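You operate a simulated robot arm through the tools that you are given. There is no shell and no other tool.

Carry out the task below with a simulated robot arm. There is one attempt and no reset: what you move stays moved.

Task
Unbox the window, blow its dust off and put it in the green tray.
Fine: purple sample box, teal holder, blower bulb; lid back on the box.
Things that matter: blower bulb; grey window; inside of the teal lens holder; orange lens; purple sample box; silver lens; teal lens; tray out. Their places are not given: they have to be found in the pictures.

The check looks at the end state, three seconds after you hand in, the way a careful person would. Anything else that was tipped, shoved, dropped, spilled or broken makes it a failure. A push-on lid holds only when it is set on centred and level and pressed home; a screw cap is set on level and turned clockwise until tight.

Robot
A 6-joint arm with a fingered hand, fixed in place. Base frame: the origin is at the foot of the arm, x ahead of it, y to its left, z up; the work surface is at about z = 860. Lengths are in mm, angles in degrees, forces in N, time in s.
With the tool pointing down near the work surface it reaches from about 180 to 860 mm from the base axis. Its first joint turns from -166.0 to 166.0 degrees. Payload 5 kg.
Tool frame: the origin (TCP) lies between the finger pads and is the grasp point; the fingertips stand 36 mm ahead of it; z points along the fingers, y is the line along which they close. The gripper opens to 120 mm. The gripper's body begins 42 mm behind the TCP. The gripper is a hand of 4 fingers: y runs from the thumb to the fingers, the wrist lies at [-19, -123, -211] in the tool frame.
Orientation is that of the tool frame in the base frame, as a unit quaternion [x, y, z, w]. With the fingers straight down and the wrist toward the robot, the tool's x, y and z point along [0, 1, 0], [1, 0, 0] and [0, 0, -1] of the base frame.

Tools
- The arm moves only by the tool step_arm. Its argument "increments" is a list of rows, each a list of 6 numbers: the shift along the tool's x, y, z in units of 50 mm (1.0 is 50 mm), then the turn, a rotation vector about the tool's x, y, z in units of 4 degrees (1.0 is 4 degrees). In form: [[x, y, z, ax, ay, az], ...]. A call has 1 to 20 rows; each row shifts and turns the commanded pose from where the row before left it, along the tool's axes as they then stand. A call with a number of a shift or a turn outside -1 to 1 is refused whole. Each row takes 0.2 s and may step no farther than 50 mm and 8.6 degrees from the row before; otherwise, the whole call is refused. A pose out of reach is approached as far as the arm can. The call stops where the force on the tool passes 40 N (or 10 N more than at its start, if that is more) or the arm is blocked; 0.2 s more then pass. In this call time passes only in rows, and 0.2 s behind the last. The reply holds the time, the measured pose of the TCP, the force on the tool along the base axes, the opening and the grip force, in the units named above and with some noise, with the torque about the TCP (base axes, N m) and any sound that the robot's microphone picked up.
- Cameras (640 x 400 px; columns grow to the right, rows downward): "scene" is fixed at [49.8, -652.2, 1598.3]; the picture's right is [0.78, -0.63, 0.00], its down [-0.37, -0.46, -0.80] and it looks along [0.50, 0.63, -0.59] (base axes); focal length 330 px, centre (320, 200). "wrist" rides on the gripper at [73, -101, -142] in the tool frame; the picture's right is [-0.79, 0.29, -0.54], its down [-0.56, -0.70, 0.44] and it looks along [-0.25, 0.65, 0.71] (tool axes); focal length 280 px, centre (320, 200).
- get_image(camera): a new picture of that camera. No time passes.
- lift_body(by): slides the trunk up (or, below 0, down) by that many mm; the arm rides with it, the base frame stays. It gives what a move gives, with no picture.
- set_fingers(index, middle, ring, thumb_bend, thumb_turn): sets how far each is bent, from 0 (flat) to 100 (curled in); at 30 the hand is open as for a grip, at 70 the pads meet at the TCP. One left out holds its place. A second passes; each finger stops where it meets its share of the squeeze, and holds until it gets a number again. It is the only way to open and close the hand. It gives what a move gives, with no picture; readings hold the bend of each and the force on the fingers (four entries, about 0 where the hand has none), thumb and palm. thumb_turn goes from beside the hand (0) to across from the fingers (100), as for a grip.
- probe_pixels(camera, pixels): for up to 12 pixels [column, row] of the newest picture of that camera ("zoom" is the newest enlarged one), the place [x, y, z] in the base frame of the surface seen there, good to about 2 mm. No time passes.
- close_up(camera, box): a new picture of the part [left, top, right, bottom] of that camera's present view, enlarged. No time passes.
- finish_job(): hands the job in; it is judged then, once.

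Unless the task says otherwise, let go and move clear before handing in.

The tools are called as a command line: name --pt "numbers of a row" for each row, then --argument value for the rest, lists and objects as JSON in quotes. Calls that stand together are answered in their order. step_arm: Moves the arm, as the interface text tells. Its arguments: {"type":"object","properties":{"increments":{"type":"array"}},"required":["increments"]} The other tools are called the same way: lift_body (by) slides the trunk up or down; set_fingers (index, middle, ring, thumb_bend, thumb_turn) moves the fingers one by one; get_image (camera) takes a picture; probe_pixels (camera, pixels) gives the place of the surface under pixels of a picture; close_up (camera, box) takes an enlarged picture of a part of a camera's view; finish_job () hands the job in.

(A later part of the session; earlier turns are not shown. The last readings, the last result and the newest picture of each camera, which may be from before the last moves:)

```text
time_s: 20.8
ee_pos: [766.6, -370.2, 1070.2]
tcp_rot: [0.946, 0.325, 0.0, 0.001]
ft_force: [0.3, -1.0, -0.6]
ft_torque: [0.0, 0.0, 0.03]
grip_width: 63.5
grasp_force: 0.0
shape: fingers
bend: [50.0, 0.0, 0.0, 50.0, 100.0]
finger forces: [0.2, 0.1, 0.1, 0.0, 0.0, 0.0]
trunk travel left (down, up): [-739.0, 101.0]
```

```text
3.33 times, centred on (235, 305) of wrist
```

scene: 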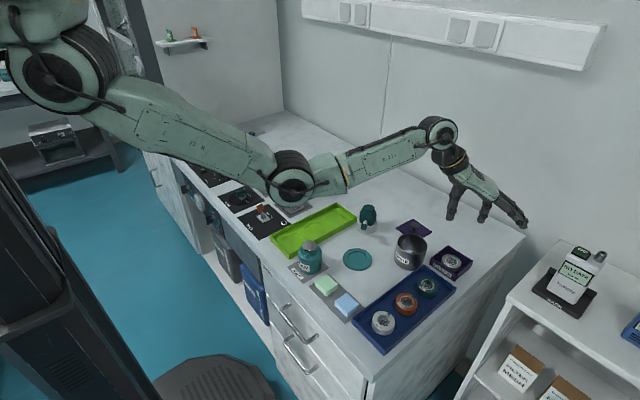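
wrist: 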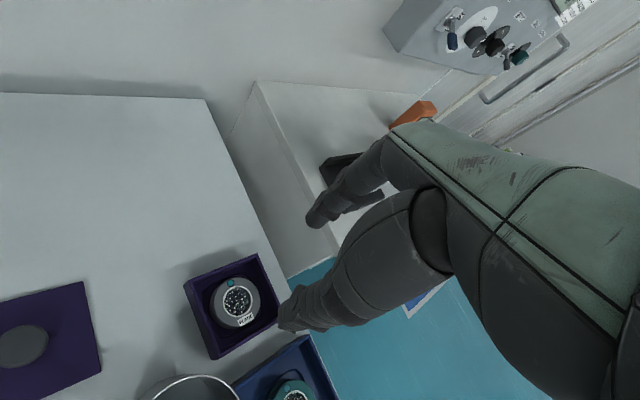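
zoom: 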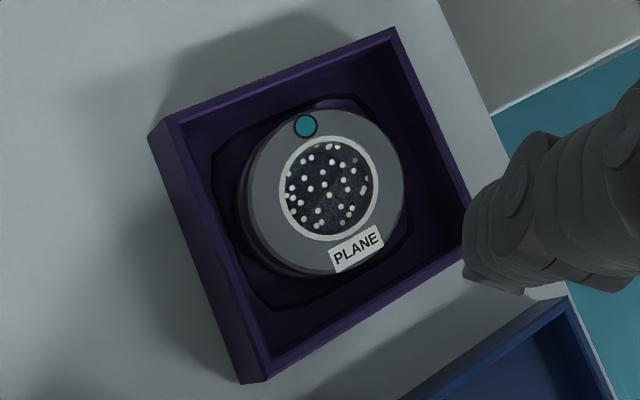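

The thumb–index line lies along -45° as wanted, with its midpoint near (765,-368.5). I'll refine the window centre from the wrist view.

probe_pixels --camera "zoom" --pixels '[[250, 190], [400, 180], [335, 112], [330, 270], [270, 135], [385, 245], [380, 130], [330, 190], [390, 40], [165, 130], [262, 368], [460, 235]]'

```text
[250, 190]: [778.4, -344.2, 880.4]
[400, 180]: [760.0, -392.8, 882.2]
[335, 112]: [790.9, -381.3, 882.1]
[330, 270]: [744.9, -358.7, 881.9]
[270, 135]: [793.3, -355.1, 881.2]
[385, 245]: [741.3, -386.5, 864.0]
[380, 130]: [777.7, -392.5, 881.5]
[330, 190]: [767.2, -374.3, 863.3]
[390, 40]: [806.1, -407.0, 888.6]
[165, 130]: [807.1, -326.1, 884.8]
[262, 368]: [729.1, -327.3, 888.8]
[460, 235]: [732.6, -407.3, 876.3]
```

Combined estimate for the window centre is about (767,-371.5). I'll shift 2.7 mm along tool y and descend to z ≈ 928 (tips just above the wall top) to check the fit.

step_arm --pt "0 0.054 0.8 0 0 0" --pt "0 0 0.8 0 0 0" --pt "0 0 0.7 0 0 0" --pt "0 0 0.54 0 0 0"

close_up --camera "scene" --box '[420, 220, 490, 290]'

close_up --camera "wrist" --box '[200, 180, 380, 360]'

```text
time_s: 21.8
ee_pos: [768.2, -371.3, 927.1]
tcp_rot: [0.946, 0.325, -0.001, 0.0]
ft_force: [-0.5, -0.8, -0.2]
ft_torque: [-0.01, 0.01, -0.02]
grip_width: 63.3
grasp_force: 0.1
shape: fingers
bend: [50.0, 0.0, 0.0, 50.0, 100.0]
finger forces: [0.5, 0.0, 0.0, 0.0, 0.1, 0.1]
trunk travel left (down, up): [-739.0, 101.0]
```

```text
5.71 times, centred on (455, 255) of scene
```

zoom: 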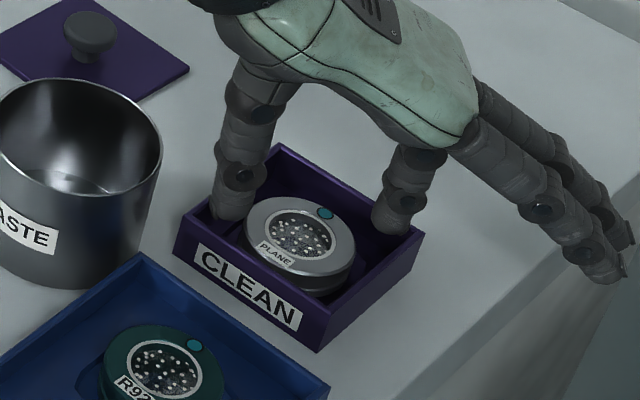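

```text
2.22 times, centred on (290, 270) of wrist
```

zoom: 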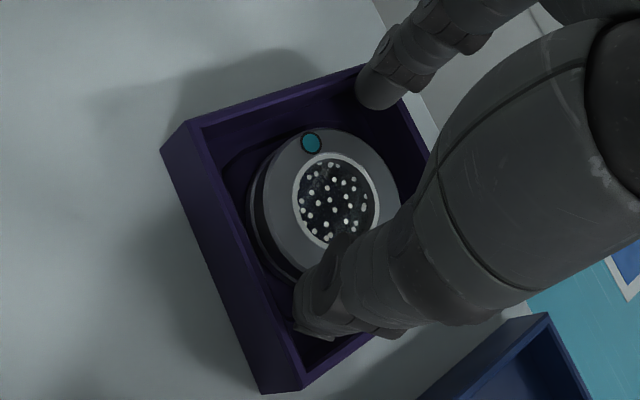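

Thumb and index sit over opposite corners. I'll check the height of the flat fingers' tips near (600,270) and the pinch tips before going deeper.

close_up --camera "scene" --box '[420, 220, 490, 290]'

probe_pixels --camera "zoom" --pixels '[[600, 275], [625, 245], [228, 210], [392, 222], [215, 205], [395, 205], [232, 190], [575, 215]]'

```text
5.71 times, centred on (455, 255) of scene
```

zoom: 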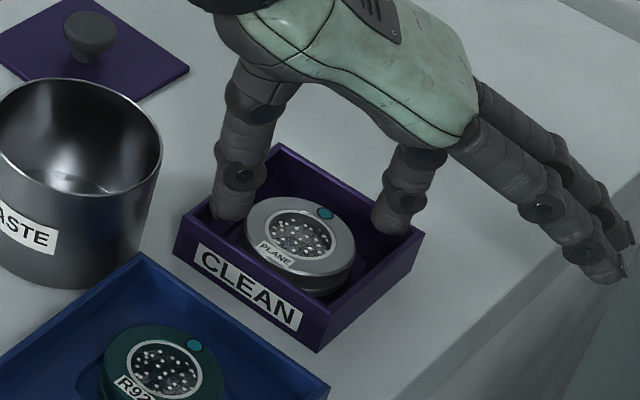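

```text
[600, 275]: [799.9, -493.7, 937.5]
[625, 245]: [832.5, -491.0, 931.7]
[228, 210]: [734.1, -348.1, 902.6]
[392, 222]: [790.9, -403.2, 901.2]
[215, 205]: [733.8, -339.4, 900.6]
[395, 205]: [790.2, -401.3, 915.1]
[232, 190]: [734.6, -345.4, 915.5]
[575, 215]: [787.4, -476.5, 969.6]
```

The tips are near z 893 and the flat fingers are well above the counter. I'll descend about 18 mm in small steps while watching force.

step_arm --pt "0 0 0.1 0 0 0" --pt "0 0 0.1 0 0 0" --pt "0 0 0.1 0 0 0" --pt "0 0 0.08 0 0 0"

close_up --camera "scene" --box '[425, 225, 485, 285]'

close_up --camera "wrist" --box '[220, 180, 380, 340]'

```text
time_s: 22.8
ee_pos: [767.0, -371.9, 909.9]
tcp_rot: [0.945, 0.326, 0.0, 0.0]
ft_force: [-1.8, 0.0, 1.0]
ft_torque: [-0.05, 0.0, 0.03]
grip_width: 62.5
grasp_force: 1.1
shape: fingers
bend: [51.0, 0.0, 0.0, 50.0, 100.0]
finger forces: [1.7, 0.1, 0.0, 0.0, 0.8, 0.1]
trunk travel left (down, up): [-739.0, 101.0]
```

```text
6.67 times, centred on (455, 255) of scene
```

zoom: 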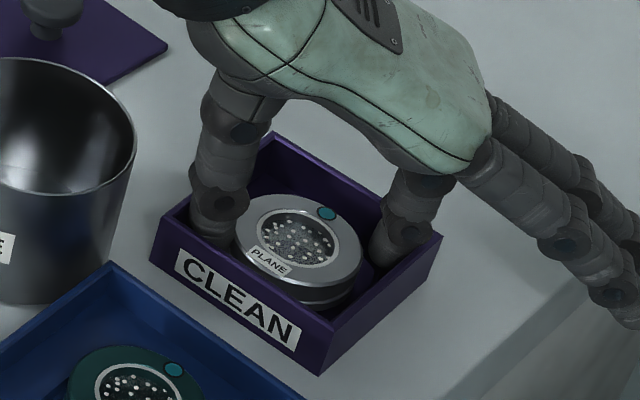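

```text
2.50 times, centred on (300, 260) of wrist
```

zoom: 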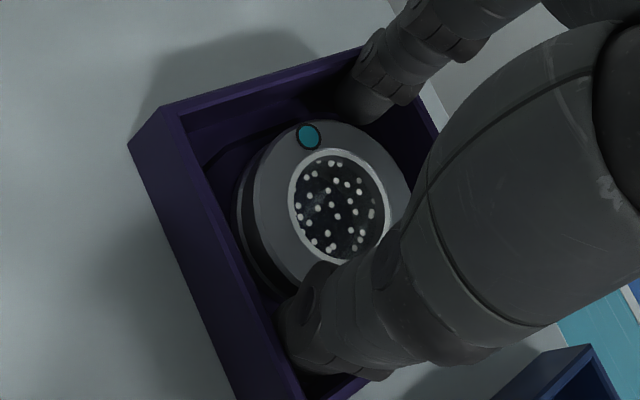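

Tips are beside the rim, with the fingers lightly touching the corner walls (index 1.7 N). I'll close index and thumb on the rim.

set_fingers --index 60 --thumb_bend 60

close_up --camera "scene" --box '[425, 225, 485, 285]'

close_up --camera "wrist" --box '[220, 180, 380, 340]'

```text
time_s: 23.8
ee_pos: [768.7, -372.1, 909.5]
tcp_rot: [0.945, 0.326, 0.0, -0.001]
ft_force: [0.0, 0.7, 1.0]
ft_torque: [-0.01, -0.02, 0.0]
grip_width: 53.7
grasp_force: 6.2
shape: fingers
bend: [54.0, 0.0, 0.0, 55.0, 100.0]
finger forces: [6.2, 0.1, 0.1, 0.0, 6.2, 0.0]
trunk travel left (down, up): [-739.0, 101.0]
```

```text
6.67 times, centred on (455, 255) of scene
```

zoom: 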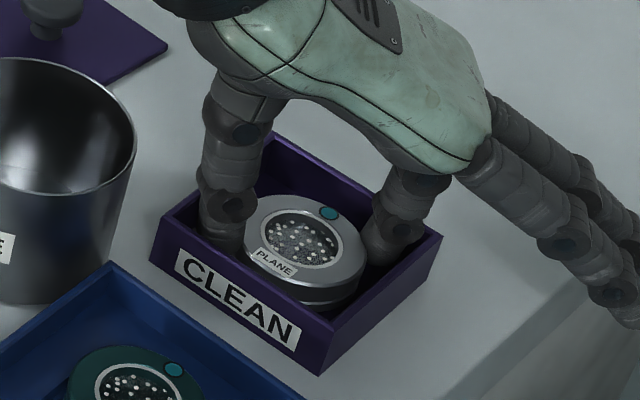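

```text
2.50 times, centred on (300, 260) of wrist
```

zoom: 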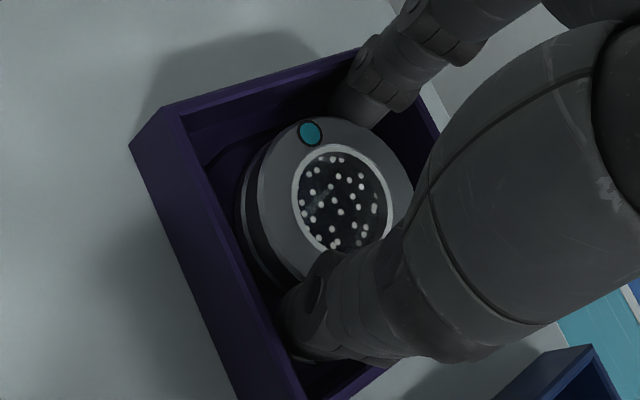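

The grip is on the rim: 53.7 mm, 6.2 N on both sides. I'll lift slowly and inspect.

step_arm --pt "0 0 -0.1 0 0 0" --pt "0 0 -0.2 0 0 0" --pt "0 0 -0.3 0 0 0" --pt "0 0 -0.4 0 0 0" --pt "0 0 -0.4 0 0 0"

close_up --camera "scene" --box '[410, 200, 500, 290]'

close_up --camera "wrist" --box '[220, 180, 380, 340]'

```text
time_s: 25.0
ee_pos: [767.6, -371.8, 979.4]
tcp_rot: [0.945, 0.326, 0.0, 0.0]
ft_force: [0.6, -0.6, -0.2]
ft_torque: [0.0, 0.01, 0.01]
grip_width: 53.7
grasp_force: 6.1
shape: fingers
bend: [54.0, 0.0, 0.0, 55.0, 100.0]
finger forces: [6.2, 0.0, 0.0, 0.0, 6.1, 0.1]
trunk travel left (down, up): [-739.0, 101.0]
```

```text
4.44 times, centred on (455, 245) of scene
```

zoom: 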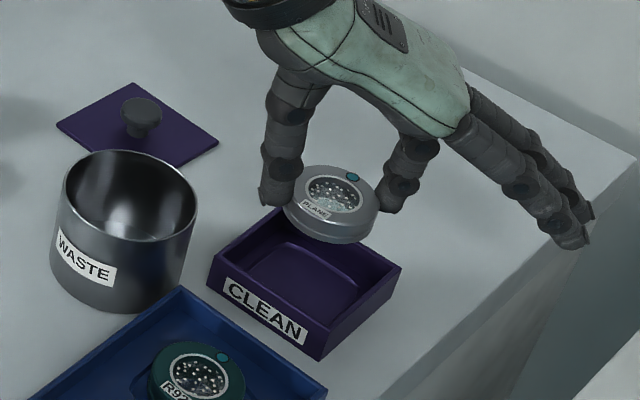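

```text
2.50 times, centred on (300, 260) of wrist
```

zoom: 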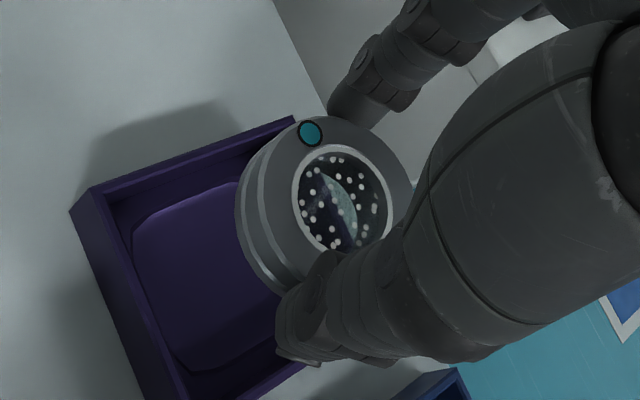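

The window is held level and clear of the box. Before travelling I'll measure the holder, soap bottle and nozzle surroundings.

close_up --camera "scene" --box '[290, 220, 390, 310]'

probe_pixels --camera "scene" --pixels '[[310, 243], [299, 260], [322, 255], [309, 270], [326, 285], [347, 303]]'

```text
4.44 times, centred on (340, 265) of scene
```

zoom: 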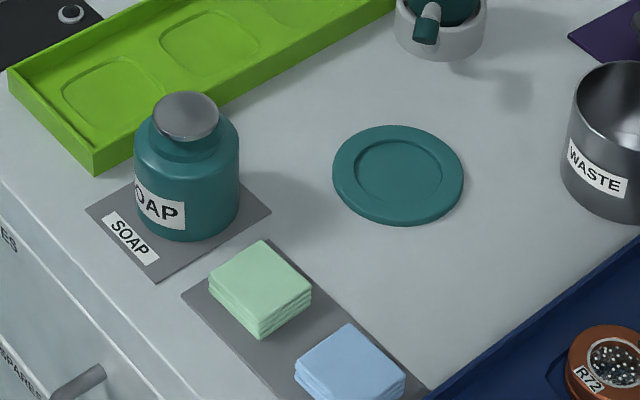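

```text
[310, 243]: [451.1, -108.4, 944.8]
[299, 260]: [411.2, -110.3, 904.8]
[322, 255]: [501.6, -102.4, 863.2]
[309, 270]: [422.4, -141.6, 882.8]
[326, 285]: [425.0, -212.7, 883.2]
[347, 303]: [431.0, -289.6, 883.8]
```

probe_pixels --camera "zoom" --pixels '[[398, 130], [335, 172], [461, 178], [398, 218], [398, 141], [357, 170], [441, 170], [398, 200], [398, 170], [350, 145], [445, 205], [398, 185]]'

probe_pixels --camera "zoom" --pixels '[[187, 110], [135, 150], [239, 160], [187, 230], [152, 110], [218, 110], [185, 145]]'

```text
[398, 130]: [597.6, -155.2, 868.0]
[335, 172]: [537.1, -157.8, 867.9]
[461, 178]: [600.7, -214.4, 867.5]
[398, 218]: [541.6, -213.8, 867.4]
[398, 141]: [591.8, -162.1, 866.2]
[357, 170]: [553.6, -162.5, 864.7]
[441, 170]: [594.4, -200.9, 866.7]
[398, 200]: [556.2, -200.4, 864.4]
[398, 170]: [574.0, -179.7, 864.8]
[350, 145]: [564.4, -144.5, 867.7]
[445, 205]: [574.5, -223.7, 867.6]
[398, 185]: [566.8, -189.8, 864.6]
```

```text
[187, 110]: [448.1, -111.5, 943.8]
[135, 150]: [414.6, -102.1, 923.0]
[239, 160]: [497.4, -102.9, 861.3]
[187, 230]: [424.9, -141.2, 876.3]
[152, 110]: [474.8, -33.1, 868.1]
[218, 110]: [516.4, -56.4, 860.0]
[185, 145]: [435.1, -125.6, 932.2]
```

The holder is centred at about (569.3,-185) with its top at z 868 and a recess of about 56 mm diameter, floor at 864.5. The soap bottle at (448,-110), top 944, stays clear of this hand pose. I'll lift and carry the window over the holder.

step_arm --pt "0 0 -0.8 0 0 0" --pt "0 0 -0.8 0 0 0" --pt "-0.06 -0.4 -0.3 0 0 0" --pt "-0.14 -0.83 0 0 0 0" --pt "-0.14 -0.83 0 0 0 0" --pt "-0.14 -0.83 0 0 0 0" --pt "-0.14 -0.83 0 0 0 0" --pt "-0.14 -0.83 0 0 0 0" --pt "-0.07 -0.82 0 0 0 0" --pt "0 0 0 0 0 0"

get_image --camera "scene"

get_image --camera "wrist"

close_up --camera "scene" --box '[290, 170, 400, 280]'

```text
time_s: 27.2
ee_pos: [571.1, -186.4, 1073.0]
tcp_rot: [0.946, 0.324, 0.0, -0.001]
ft_force: [0.2, 0.5, -1.7]
ft_torque: [0.01, 0.02, -0.05]
grip_width: 53.8
grasp_force: 6.2
shape: fingers
bend: [54.0, 0.0, 0.0, 55.0, 100.0]
finger forces: [6.2, 0.0, 0.1, 0.0, 6.1, 0.0]
trunk travel left (down, up): [-739.0, 101.0]
```

```text
taken
```

scene: 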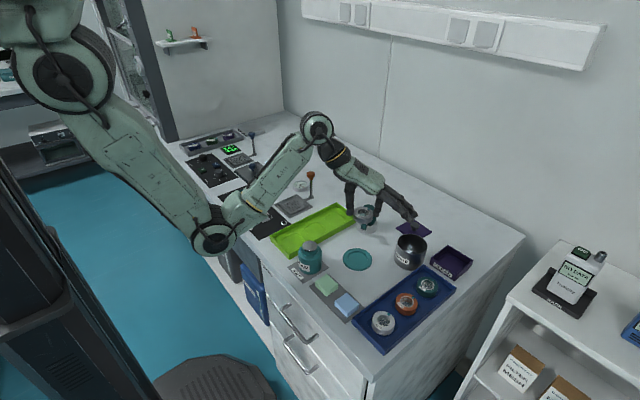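

```text
taken
```

wrist: 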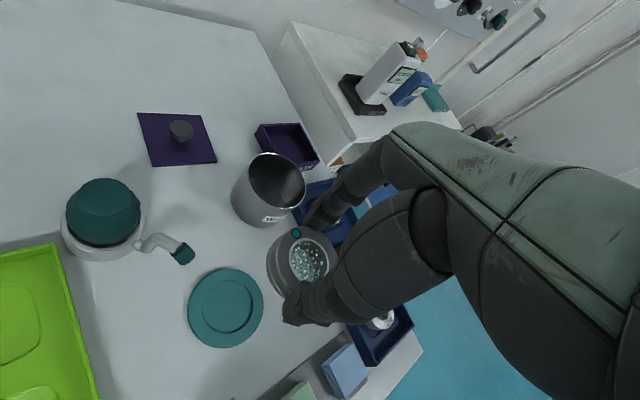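

```text
3.64 times, centred on (345, 225) of scene
```

zoom: 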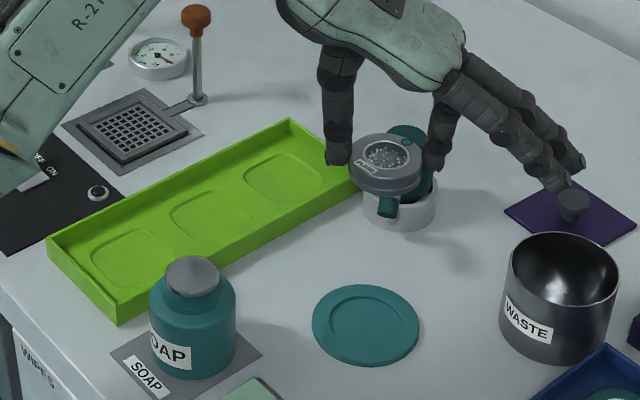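

The window hangs above the holder and the elbow is in front of the counter near (215,240). I'll check the elbow's position and measure the window centre against the TCP.

probe_pixels --camera "scene" --pixels '[[213, 225], [215, 245], [240, 215], [290, 165], [318, 125]]'

close_up --camera "scene" --box '[340, 195, 390, 245]'

```text
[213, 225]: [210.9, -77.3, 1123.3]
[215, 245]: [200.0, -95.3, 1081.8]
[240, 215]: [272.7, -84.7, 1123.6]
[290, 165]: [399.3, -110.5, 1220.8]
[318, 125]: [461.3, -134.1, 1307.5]
```

```text
8.00 times, centred on (365, 220) of scene
```

zoom: 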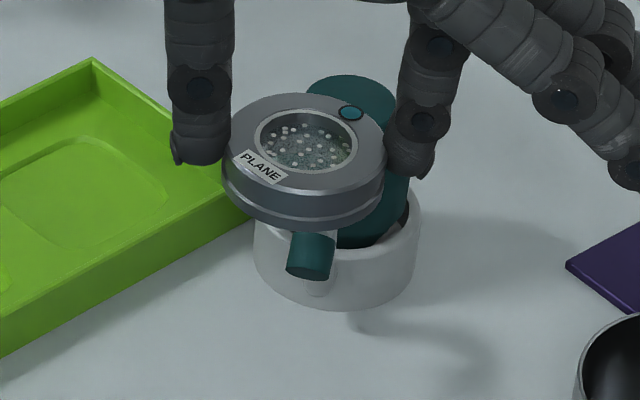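

probe_pixels --camera "zoom" --pixels '[[310, 97], [300, 188], [232, 130], [376, 150], [245, 110], [340, 190], [228, 160], [380, 175], [300, 200], [300, 215], [300, 226], [380, 200]]'

```text
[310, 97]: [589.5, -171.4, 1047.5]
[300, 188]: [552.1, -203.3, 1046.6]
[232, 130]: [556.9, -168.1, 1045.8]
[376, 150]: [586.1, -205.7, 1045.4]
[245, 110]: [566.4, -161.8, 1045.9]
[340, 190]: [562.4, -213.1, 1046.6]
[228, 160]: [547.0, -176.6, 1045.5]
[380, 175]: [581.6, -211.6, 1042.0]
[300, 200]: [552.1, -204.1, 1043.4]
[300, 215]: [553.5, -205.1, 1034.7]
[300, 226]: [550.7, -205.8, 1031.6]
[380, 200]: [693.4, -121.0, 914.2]
```

Window top is at TCP-26.7 and its centre is within ~1 mm of the TCP. I'll take a tighter look at the holder to get its centre more accurately.

close_up --camera "scene" --box '[338, 240, 378, 276]'

```text
11.11 times, centred on (358, 258) of scene
```

zoom: 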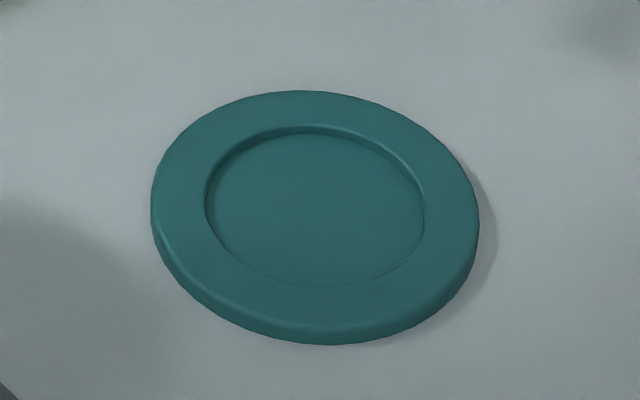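

I'll probe symmetric pairs on the holder's top ring around the ellipse centre (315,209), plus inner floor points.

probe_pixels --camera "zoom" --pixels '[[170, 207], [460, 211], [313, 104], [317, 314], [210, 134], [420, 284], [210, 284], [420, 134], [250, 112], [380, 306], [250, 306], [380, 112]]'

probe_pixels --camera "zoom" --pixels '[[315, 207], [225, 207], [405, 207], [315, 150], [315, 264], [255, 160], [375, 255], [255, 255], [375, 160], [300, 207], [330, 207], [315, 220]]'

```text
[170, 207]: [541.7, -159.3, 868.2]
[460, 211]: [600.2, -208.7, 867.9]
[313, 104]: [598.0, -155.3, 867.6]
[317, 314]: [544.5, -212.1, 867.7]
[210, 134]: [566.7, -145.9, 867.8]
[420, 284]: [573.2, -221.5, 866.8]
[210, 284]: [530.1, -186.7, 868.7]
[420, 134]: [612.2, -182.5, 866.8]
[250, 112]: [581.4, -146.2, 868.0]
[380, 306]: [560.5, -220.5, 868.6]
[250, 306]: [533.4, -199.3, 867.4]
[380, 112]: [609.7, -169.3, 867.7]
```

```text
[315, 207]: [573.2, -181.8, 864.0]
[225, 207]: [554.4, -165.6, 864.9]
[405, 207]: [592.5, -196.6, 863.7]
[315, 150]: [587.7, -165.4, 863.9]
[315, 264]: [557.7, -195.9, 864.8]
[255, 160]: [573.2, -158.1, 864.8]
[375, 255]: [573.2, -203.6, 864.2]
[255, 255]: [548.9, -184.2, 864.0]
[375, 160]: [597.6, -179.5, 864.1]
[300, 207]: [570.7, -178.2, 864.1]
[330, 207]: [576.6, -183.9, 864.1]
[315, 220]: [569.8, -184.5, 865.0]
```

Holder centre averages to about (571.0,-183.9). Now the same symmetric probing on the held window's top face.

close_up --camera "scene" --box '[350, 203, 376, 223]'

```text
16.00 times, centred on (363, 213) of scene
```

zoom: 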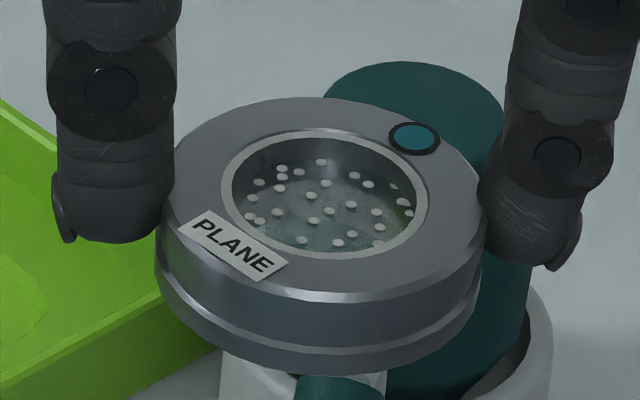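

probe_pixels --camera "zoom" --pixels '[[200, 194], [447, 194], [323, 112], [324, 276], [240, 134], [407, 254], [240, 254], [407, 134], [280, 117], [367, 271], [280, 271], [367, 117]]'

probe_pixels --camera "zoom" --pixels '[[199, 196], [448, 194], [324, 113], [323, 275], [235, 140], [412, 248], [235, 248], [412, 140], [300, 320], [300, 350], [300, 368], [220, 345]]'

```text
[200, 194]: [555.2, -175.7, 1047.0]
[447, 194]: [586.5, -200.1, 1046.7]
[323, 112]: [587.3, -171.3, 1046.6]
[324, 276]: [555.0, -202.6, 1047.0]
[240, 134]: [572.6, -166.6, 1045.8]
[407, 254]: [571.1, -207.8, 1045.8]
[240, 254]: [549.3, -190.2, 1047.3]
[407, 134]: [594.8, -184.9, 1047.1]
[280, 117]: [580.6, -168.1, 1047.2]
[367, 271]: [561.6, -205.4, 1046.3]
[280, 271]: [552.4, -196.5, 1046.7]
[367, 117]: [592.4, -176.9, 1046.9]
```

```text
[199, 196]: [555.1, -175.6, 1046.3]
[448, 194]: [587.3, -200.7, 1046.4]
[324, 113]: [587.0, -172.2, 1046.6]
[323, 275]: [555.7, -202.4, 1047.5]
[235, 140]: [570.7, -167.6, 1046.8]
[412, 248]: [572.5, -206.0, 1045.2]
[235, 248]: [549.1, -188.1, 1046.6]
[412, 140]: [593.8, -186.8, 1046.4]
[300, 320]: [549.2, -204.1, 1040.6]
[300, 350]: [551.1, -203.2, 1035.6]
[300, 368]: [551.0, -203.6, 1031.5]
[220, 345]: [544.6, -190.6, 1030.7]
```

Window centre is about (571.5,-187.3), so I need roughly (-0.5,+3.4). I'll apply that and descend to TCP z ≈ 930, then recheck.

step_arm --pt "0.034 -0.06 0.5 0 0 0" --pt "0 0 0.8 0 0 0" --pt "0 0 0.8 0 0 0" --pt "0 0 0.76 0 0 0" --pt "0 0 0 0 0 0"

get_image --camera "scene"

close_up --camera "scene" --box '[334, 228, 384, 278]'

get_image --camera "wrist"

```text
time_s: 28.4
ee_pos: [569.0, -182.2, 932.0]
tcp_rot: [0.946, 0.324, 0.0, 0.001]
ft_force: [-0.2, 0.5, -1.1]
ft_torque: [0.01, -0.03, -0.01]
grip_width: 53.5
grasp_force: 6.2
shape: fingers
bend: [54.0, 0.0, 0.0, 55.0, 100.0]
finger forces: [6.2, 0.1, 0.1, 0.1, 6.0, 0.1]
trunk travel left (down, up): [-739.0, 101.0]
```

```text
taken
```

scene: 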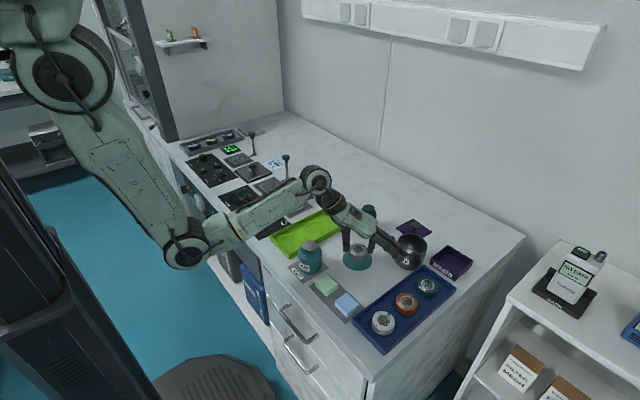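

```text
8.00 times, centred on (359, 253) of scene
```

zoom: 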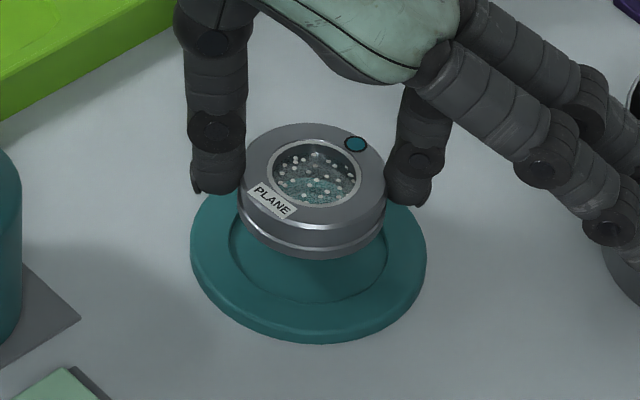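

```text
taken
```

wrist: 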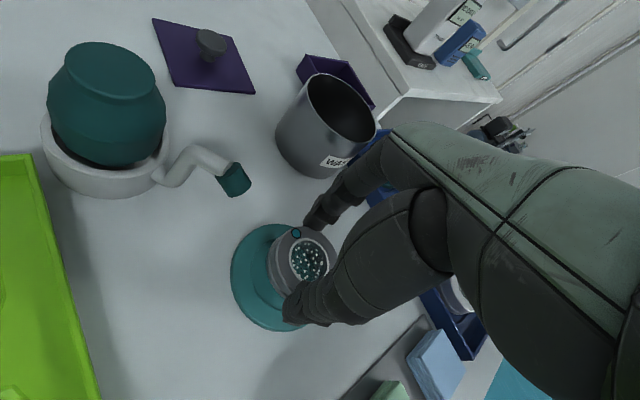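

The flat fingers come near the beaker rim at this yaw, roughly 6 mm. I'll yaw another 16° away from it here, while the window is still about 20 mm above the ring, and recheck.

step_arm --pt "0 0 0 0 0 1" --pt "0 0 0 0 0 1" --pt "0 0 0 0 0 1" --pt "0 0 0 0 0 1" --pt "0 0 0 0 0 0"

close_up --camera "scene" --box '[330, 220, 420, 290]'

get_image --camera "wrist"

close_up --camera "scene" --box '[345, 233, 371, 253]'

```text
time_s: 29.6
ee_pos: [570.0, -182.0, 931.2]
tcp_rot: [0.982, 0.191, 0.0, 0.001]
ft_force: [-0.4, 0.2, -0.4]
ft_torque: [0.03, -0.01, -0.05]
grip_width: 53.7
grasp_force: 5.8
shape: fingers
bend: [54.0, 0.0, 0.0, 55.0, 100.0]
finger forces: [6.0, 0.1, 0.1, 0.0, 6.1, 0.0]
trunk travel left (down, up): [-739.0, 101.0]
```

```text
5.71 times, centred on (375, 255) of scene
```

zoom: 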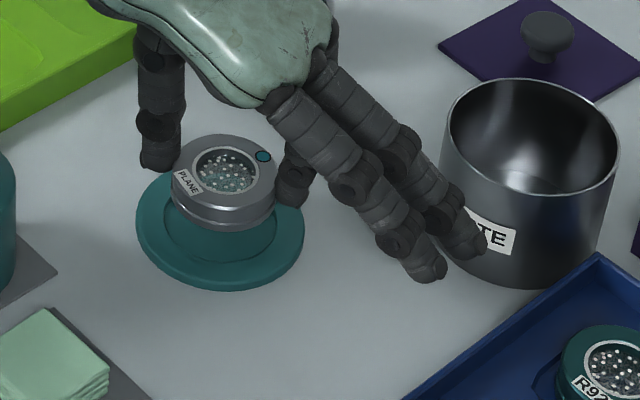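

```text
taken
```

wrist: 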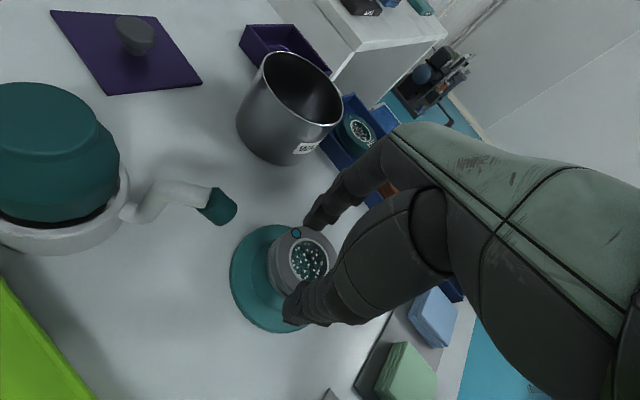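

```text
16.00 times, centred on (358, 243) of scene
```

zoom: 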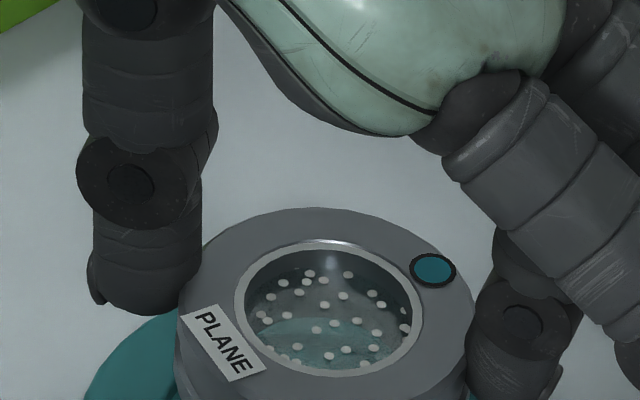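

Clearance to the beaker is now comfortable. I'll re-measure the window centre with a centred enlargement.

close_up --camera "scene" --box '[345, 240, 371, 260]'

```text
16.00 times, centred on (358, 250) of scene
```

zoom: 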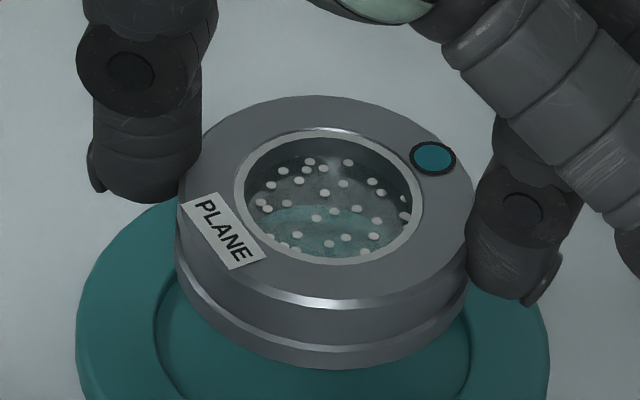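

probe_pixels --camera "zoom" --pixels '[[210, 197], [445, 197], [327, 112], [328, 282], [246, 135], [409, 259], [246, 259], [409, 135], [285, 118], [370, 276], [285, 276], [370, 118]]'

probe_pixels --camera "zoom" --pixels '[[208, 199], [447, 195], [329, 113], [326, 281], [242, 140], [413, 254], [242, 254], [413, 140], [285, 330], [285, 350], [300, 366], [110, 340]]'

```text
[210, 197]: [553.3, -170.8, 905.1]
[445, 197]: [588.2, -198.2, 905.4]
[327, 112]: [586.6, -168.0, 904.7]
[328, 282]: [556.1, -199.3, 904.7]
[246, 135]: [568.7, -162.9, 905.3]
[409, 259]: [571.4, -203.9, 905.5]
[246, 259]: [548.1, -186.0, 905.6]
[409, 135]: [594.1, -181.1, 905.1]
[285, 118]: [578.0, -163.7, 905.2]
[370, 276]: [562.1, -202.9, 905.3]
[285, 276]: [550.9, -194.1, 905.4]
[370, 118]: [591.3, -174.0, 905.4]
```

```text
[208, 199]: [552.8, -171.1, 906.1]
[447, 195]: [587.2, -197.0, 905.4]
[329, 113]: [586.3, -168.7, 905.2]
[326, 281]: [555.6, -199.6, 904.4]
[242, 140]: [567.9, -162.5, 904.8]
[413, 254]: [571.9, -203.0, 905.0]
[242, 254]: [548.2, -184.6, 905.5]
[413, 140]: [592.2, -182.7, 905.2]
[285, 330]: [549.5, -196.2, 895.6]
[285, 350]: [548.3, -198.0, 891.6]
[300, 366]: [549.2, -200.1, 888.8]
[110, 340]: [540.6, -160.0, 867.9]
```

The window centre (570.6,-183.7) matches the holder (571.0,-183.9) within 0.5 mm. I'll descend gently until contact.

step_arm --pt "0 0 0.15 0 0 0" --pt "0 0 0.1 0 0 0" --pt "0 0 0.04 0 0 0" --pt "0 0 0 0 0 0"

close_up --camera "scene" --box '[334, 235, 384, 278]'

```text
time_s: 30.6
ee_pos: [569.0, -181.8, 917.3]
tcp_rot: [0.982, 0.189, -0.001, 0.001]
ft_force: [-0.6, -0.4, -0.6]
ft_torque: [0.01, -0.04, 0.01]
grip_width: 53.4
grasp_force: 6.2
shape: fingers
bend: [54.0, 0.0, 0.0, 55.0, 100.0]
finger forces: [6.1, 0.1, 0.0, 0.0, 6.1, 0.0]
trunk travel left (down, up): [-739.0, 101.0]
```

```text
9.30 times, centred on (359, 256) of scene
```

zoom: 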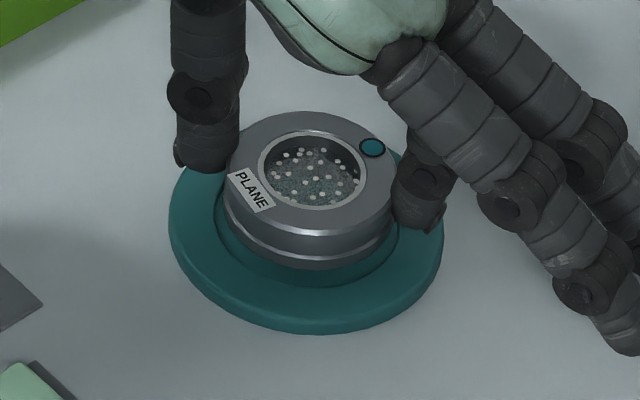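

It looks concentric over the recess with no force yet. I'll continue in 2 mm steps.

step_arm --pt "0 0 0.04 0 0 0" --pt "0 0 0.04 0 0 0" --pt "0 0 0 0 0 0"

close_up --camera "scene" --box '[334, 235, 384, 278]'

```text
time_s: 31.4
ee_pos: [571.0, -182.4, 912.3]
tcp_rot: [0.982, 0.191, 0.001, 0.0]
ft_force: [0.7, 0.0, 0.4]
ft_torque: [0.0, 0.0, 0.02]
grip_width: 53.5
grasp_force: 6.0
shape: fingers
bend: [54.0, 0.0, 0.0, 55.0, 100.0]
finger forces: [6.1, 0.0, 0.0, 0.1, 6.1, 0.1]
trunk travel left (down, up): [-739.0, 101.0]
```

```text
9.30 times, centred on (359, 256) of scene
```

zoom: 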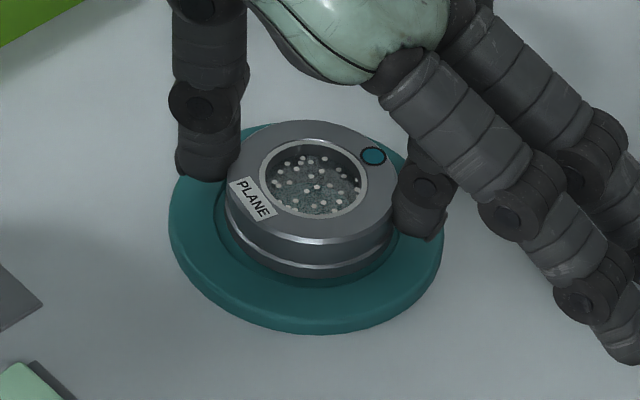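

step_arm --pt "0 0 0.03 0 0 0" --pt "0 0 0.03 0 0 0" --pt "0 0 0 0 0 0"

close_up --camera "scene" --box '[334, 235, 384, 278]'

```text
time_s: 32.2
ee_pos: [570.3, -181.9, 909.4]
tcp_rot: [0.982, 0.19, 0.0, 0.0]
ft_force: [0.2, 0.2, -1.0]
ft_torque: [0.02, 0.01, 0.0]
grip_width: 53.5
grasp_force: 6.3
shape: fingers
bend: [54.0, 0.0, 0.0, 55.0, 100.0]
finger forces: [6.1, 0.1, 0.1, 0.1, 6.2, 0.1]
trunk travel left (down, up): [-739.0, 101.0]
```

```text
9.30 times, centred on (359, 256) of scene
```

zoom: 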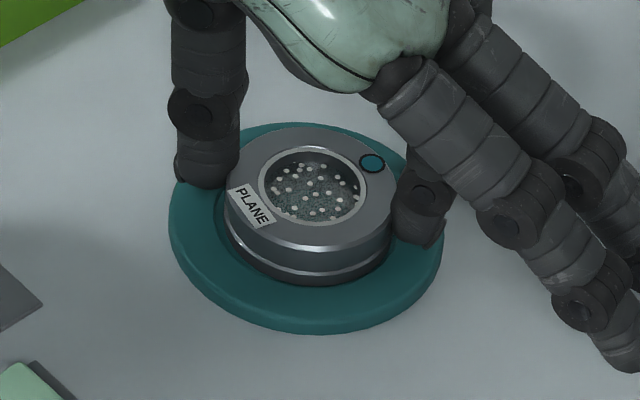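

The window seems to be entering the recess, still with no force. I'll continue with 1 mm steps.

step_arm --pt "0 0 0.02 0 0 0" --pt "0 0 0.02 0 0 0" --pt "0 0 0 0 0 0"

close_up --camera "scene" --box '[334, 235, 384, 278]'

```text
time_s: 33.0
ee_pos: [569.5, -181.2, 907.8]
tcp_rot: [0.982, 0.191, 0.0, 0.0]
ft_force: [0.2, -0.6, 1.4]
ft_torque: [-0.04, -0.04, 0.02]
grip_width: 53.5
grasp_force: 6.4
shape: fingers
bend: [54.0, 0.0, 0.0, 55.0, 100.0]
finger forces: [6.2, 0.0, 0.1, 0.0, 6.2, 0.0]
trunk travel left (down, up): [-739.0, 101.0]
```

```text
9.30 times, centred on (359, 256) of scene
```

zoom: 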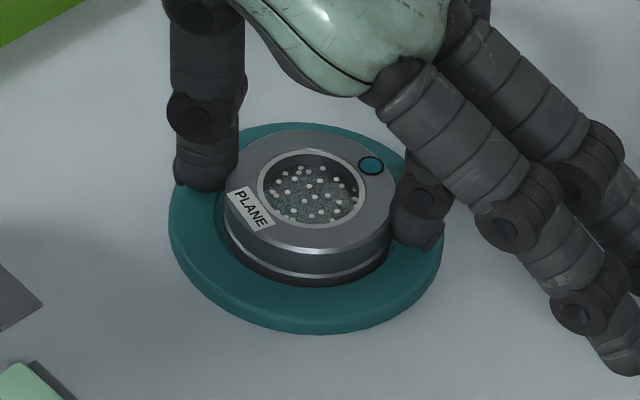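

step_arm --pt "0 0 0.02 0 0 0" --pt "0 0 0.02 0 0 0" --pt "0 0 0 0 0 0"

close_up --camera "scene" --box '[345, 244, 371, 264]'

```text
time_s: 33.8
ee_pos: [569.3, -182.3, 907.3]
tcp_rot: [0.982, 0.191, 0.001, 0.0]
ft_force: [0.6, -0.7, 9.6]
ft_torque: [-0.01, -0.05, -0.02]
grip_width: 53.4
grasp_force: 6.6
shape: fingers
bend: [54.0, 0.0, 0.0, 55.0, 100.0]
finger forces: [6.9, 0.0, 0.0, 0.0, 6.8, 0.1]
trunk travel left (down, up): [-739.0, 101.0]
```

```text
16.00 times, centred on (358, 254) of scene
```

zoom: 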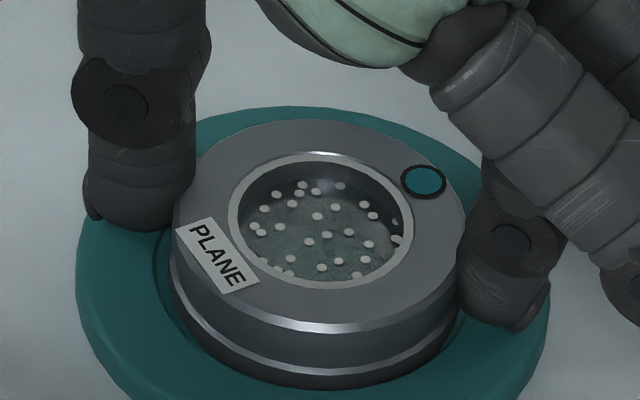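

Contact is 9.6 N with the top about 16 mm above the recess floor, so it is seated rather than on the ring. I'll open the fingers and rise.

set_fingers --index 46 --thumb_bend 46

step_arm --pt "0 0 -0.2 0 0 0" --pt "0 0 -0.5 0 0 0" --pt "0 0 -0.8 0 0 0" --pt "0 0 -1 0 0 0" --pt "0 0 -1 0 0 0" --pt "0 0 0 0 0 0"

close_up --camera "scene" --box '[334, 195, 414, 278]'

get_image --camera "wrist"

close_up --camera "scene" --box '[338, 240, 378, 276]'

```text
time_s: 34.8
ee_pos: [570.3, -182.6, 906.8]
tcp_rot: [0.982, 0.191, 0.001, 0.0]
ft_force: [1.2, 0.2, 0.3]
ft_torque: [0.0, -0.04, 0.05]
grip_width: 75.8
grasp_force: 0.1
shape: fingers
bend: [46.0, 0.0, 0.0, 46.0, 100.0]
finger forces: [0.0, 0.0, 0.0, 0.1, 0.0, 0.1]
trunk travel left (down, up): [-739.0, 101.0]
```

```text
time_s: 36.2
ee_pos: [569.9, -182.1, 1081.8]
tcp_rot: [0.982, 0.191, 0.0, 0.0]
ft_force: [-0.7, -0.4, 0.7]
ft_torque: [-0.03, -0.03, 0.01]
grip_width: 75.9
grasp_force: 0.0
shape: fingers
bend: [46.0, 0.0, 0.0, 46.0, 100.0]
finger forces: [0.0, 0.1, 0.0, 0.0, 0.0, 0.0]
trunk travel left (down, up): [-739.0, 101.0]
```

```text
4.82 times, centred on (374, 236) of scene
```

zoom: 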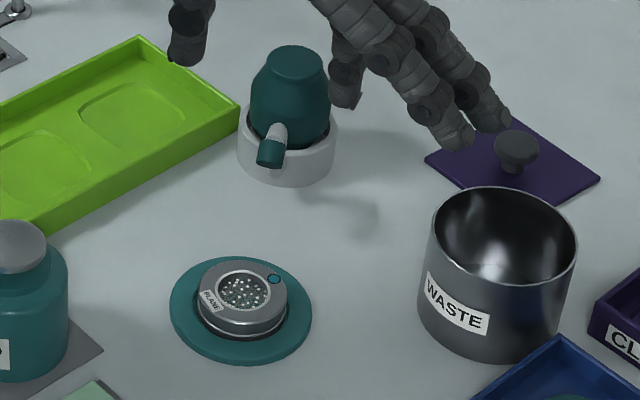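

```text
taken
```

wrist: 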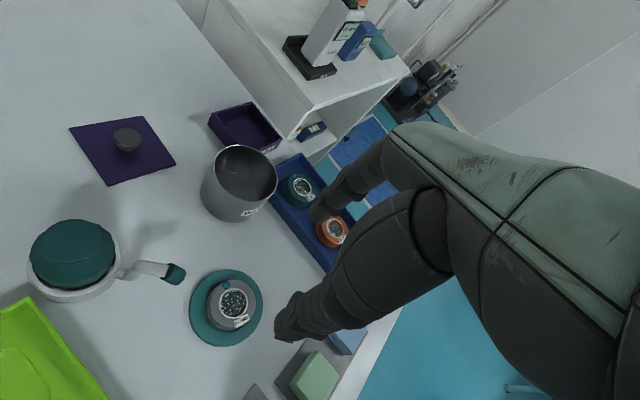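

```text
11.11 times, centred on (358, 258) of scene
```

zoom: 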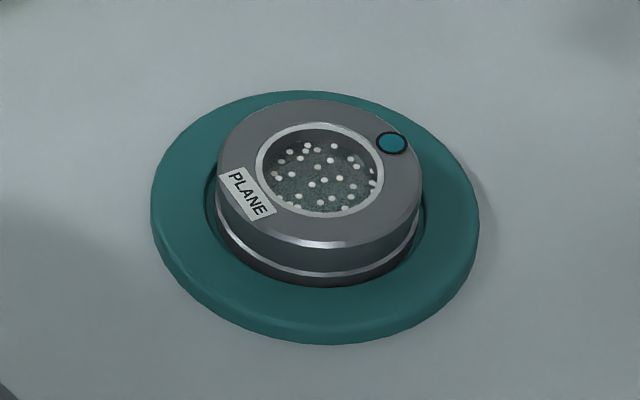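

The window sits concentric in the holder recess. Next is the blower: I'll yaw to about -44° and straddle the bulb with thumb, index and middle (ring flat), clear of the nozzle. First I'll check the tray corner height and move over it high.

set_fingers --index 40 --middle 40 --thumb_bend 40 --ring 0

step_arm --pt "0 0 0 0 0 -1" --pt "0 0 0 0 0 -1" --pt "0 0 0 0 0 -1" --pt "0 0 0 0 0 -1" --pt "0 0 0 0 0 -1" --pt "0 0 0 0 0 -1" --pt "0.777 0.163 0 0 0 0" --pt "0.777 0.163 0 0 0 0" --pt "0.777 0.163 0 0 0 0" --pt "0.777 0.163 0 0 0 0" --pt "0 0 0 0 0 0"

get_image --camera "scene"

get_image --camera "wrist"

close_up --camera "scene" --box '[320, 160, 420, 250]'

```text
time_s: 37.2
ee_pos: [569.8, -181.9, 1080.8]
tcp_rot: [0.981, 0.191, 0.0, 0.001]
ft_force: [-0.4, -0.2, 0.2]
ft_torque: [0.0, 0.01, 0.0]
grip_width: 93.5
grasp_force: 0.1
shape: fingers
bend: [40.0, 40.0, 0.0, 40.0, 99.0]
finger forces: [0.1, 0.0, 0.0, 0.0, 0.0, 0.0]
trunk travel left (down, up): [-739.0, 101.0]
```

```text
time_s: 39.6
ee_pos: [701.7, -94.1, 1081.9]
tcp_rot: [0.921, 0.39, 0.001, 0.0]
ft_force: [-0.9, 0.6, 0.3]
ft_torque: [-0.01, -0.02, 0.01]
grip_width: 93.8
grasp_force: 0.0
shape: fingers
bend: [40.0, 40.0, 0.0, 40.0, 99.0]
finger forces: [0.0, 0.0, 0.1, 0.0, 0.1, 0.0]
trunk travel left (down, up): [-739.0, 101.0]
```

```text
taken
```

scene: 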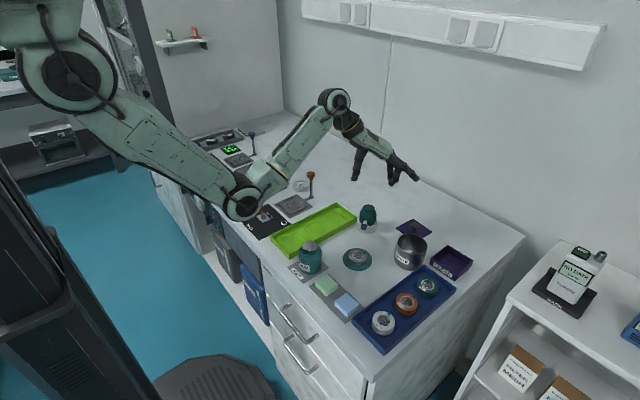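

```text
taken
```

wrist: 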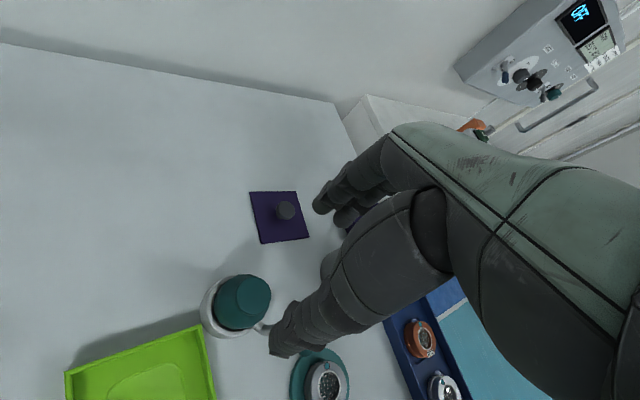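

```text
4.44 times, centred on (370, 205) of scene
```

zoom: 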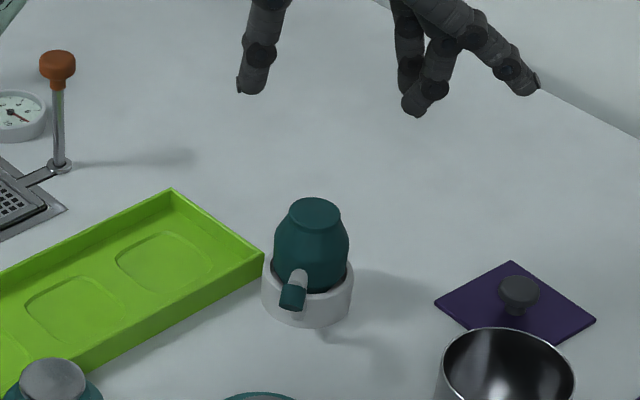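

I'll probe the tray corner at (263,255), thumb tip (252,85), index tip (405,90), middle tip (415,110) and the bulb edges.

probe_pixels --camera "zoom" --pixels '[[252, 86], [407, 88], [415, 108], [527, 88], [261, 254], [173, 190], [263, 280], [313, 205], [274, 245], [349, 248], [296, 275], [312, 225]]'

probe_pixels --camera "wrist" --pixels '[[245, 290], [245, 278], [222, 292], [269, 293], [248, 325], [202, 325], [216, 398], [66, 375], [285, 210]]'

```text
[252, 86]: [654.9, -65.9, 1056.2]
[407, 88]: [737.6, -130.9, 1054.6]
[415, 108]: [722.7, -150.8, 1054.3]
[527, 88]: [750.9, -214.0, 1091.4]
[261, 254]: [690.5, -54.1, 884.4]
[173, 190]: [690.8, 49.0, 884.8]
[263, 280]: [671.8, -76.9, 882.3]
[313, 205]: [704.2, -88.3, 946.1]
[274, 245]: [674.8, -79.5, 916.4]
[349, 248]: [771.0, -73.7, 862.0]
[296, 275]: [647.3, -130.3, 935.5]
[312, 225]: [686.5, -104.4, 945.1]
```

```text
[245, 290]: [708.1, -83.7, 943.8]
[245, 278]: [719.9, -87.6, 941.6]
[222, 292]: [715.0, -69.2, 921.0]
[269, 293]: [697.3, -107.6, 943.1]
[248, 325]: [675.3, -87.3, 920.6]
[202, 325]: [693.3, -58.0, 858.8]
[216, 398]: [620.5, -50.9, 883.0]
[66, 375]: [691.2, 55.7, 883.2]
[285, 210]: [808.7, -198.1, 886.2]
```

The grasp midpoint (698,-97) matches the bulb axis (699,-95.5), and fingertips will stay above the tray rim (884). I'll descend to TCP z ≈ 938.

step_arm --pt "0 0 0.8 0 0 0" --pt "0 0 0.8 0 0 0" --pt "0 0 0.7 0 0 0" --pt "0 0 0.3 0 0 0" --pt "0 0 0.27 0 0 0" --pt "0 0 0 0 0 0"

close_up --camera "scene" --box '[320, 170, 420, 250]'

get_image --camera "wrist"

```text
time_s: 41.0
ee_pos: [701.4, -92.8, 936.8]
tcp_rot: [0.921, 0.391, 0.0, 0.001]
ft_force: [0.4, -1.3, -0.4]
ft_torque: [0.02, -0.05, -0.04]
grip_width: 93.6
grasp_force: 0.0
shape: fingers
bend: [40.0, 40.0, 0.0, 40.0, 99.0]
finger forces: [0.0, 0.0, 0.0, 0.0, 0.1, 0.0]
trunk travel left (down, up): [-739.0, 101.0]
```

```text
5.00 times, centred on (370, 210) of scene
```

zoom: 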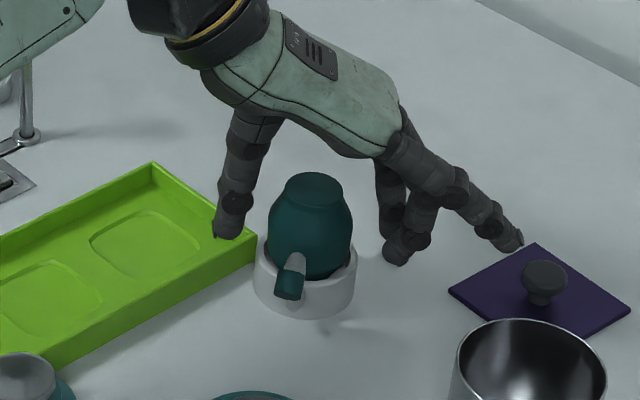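

```text
taken
```

wrist: 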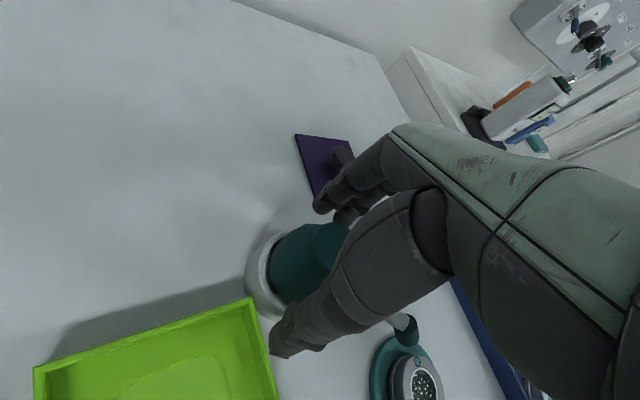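

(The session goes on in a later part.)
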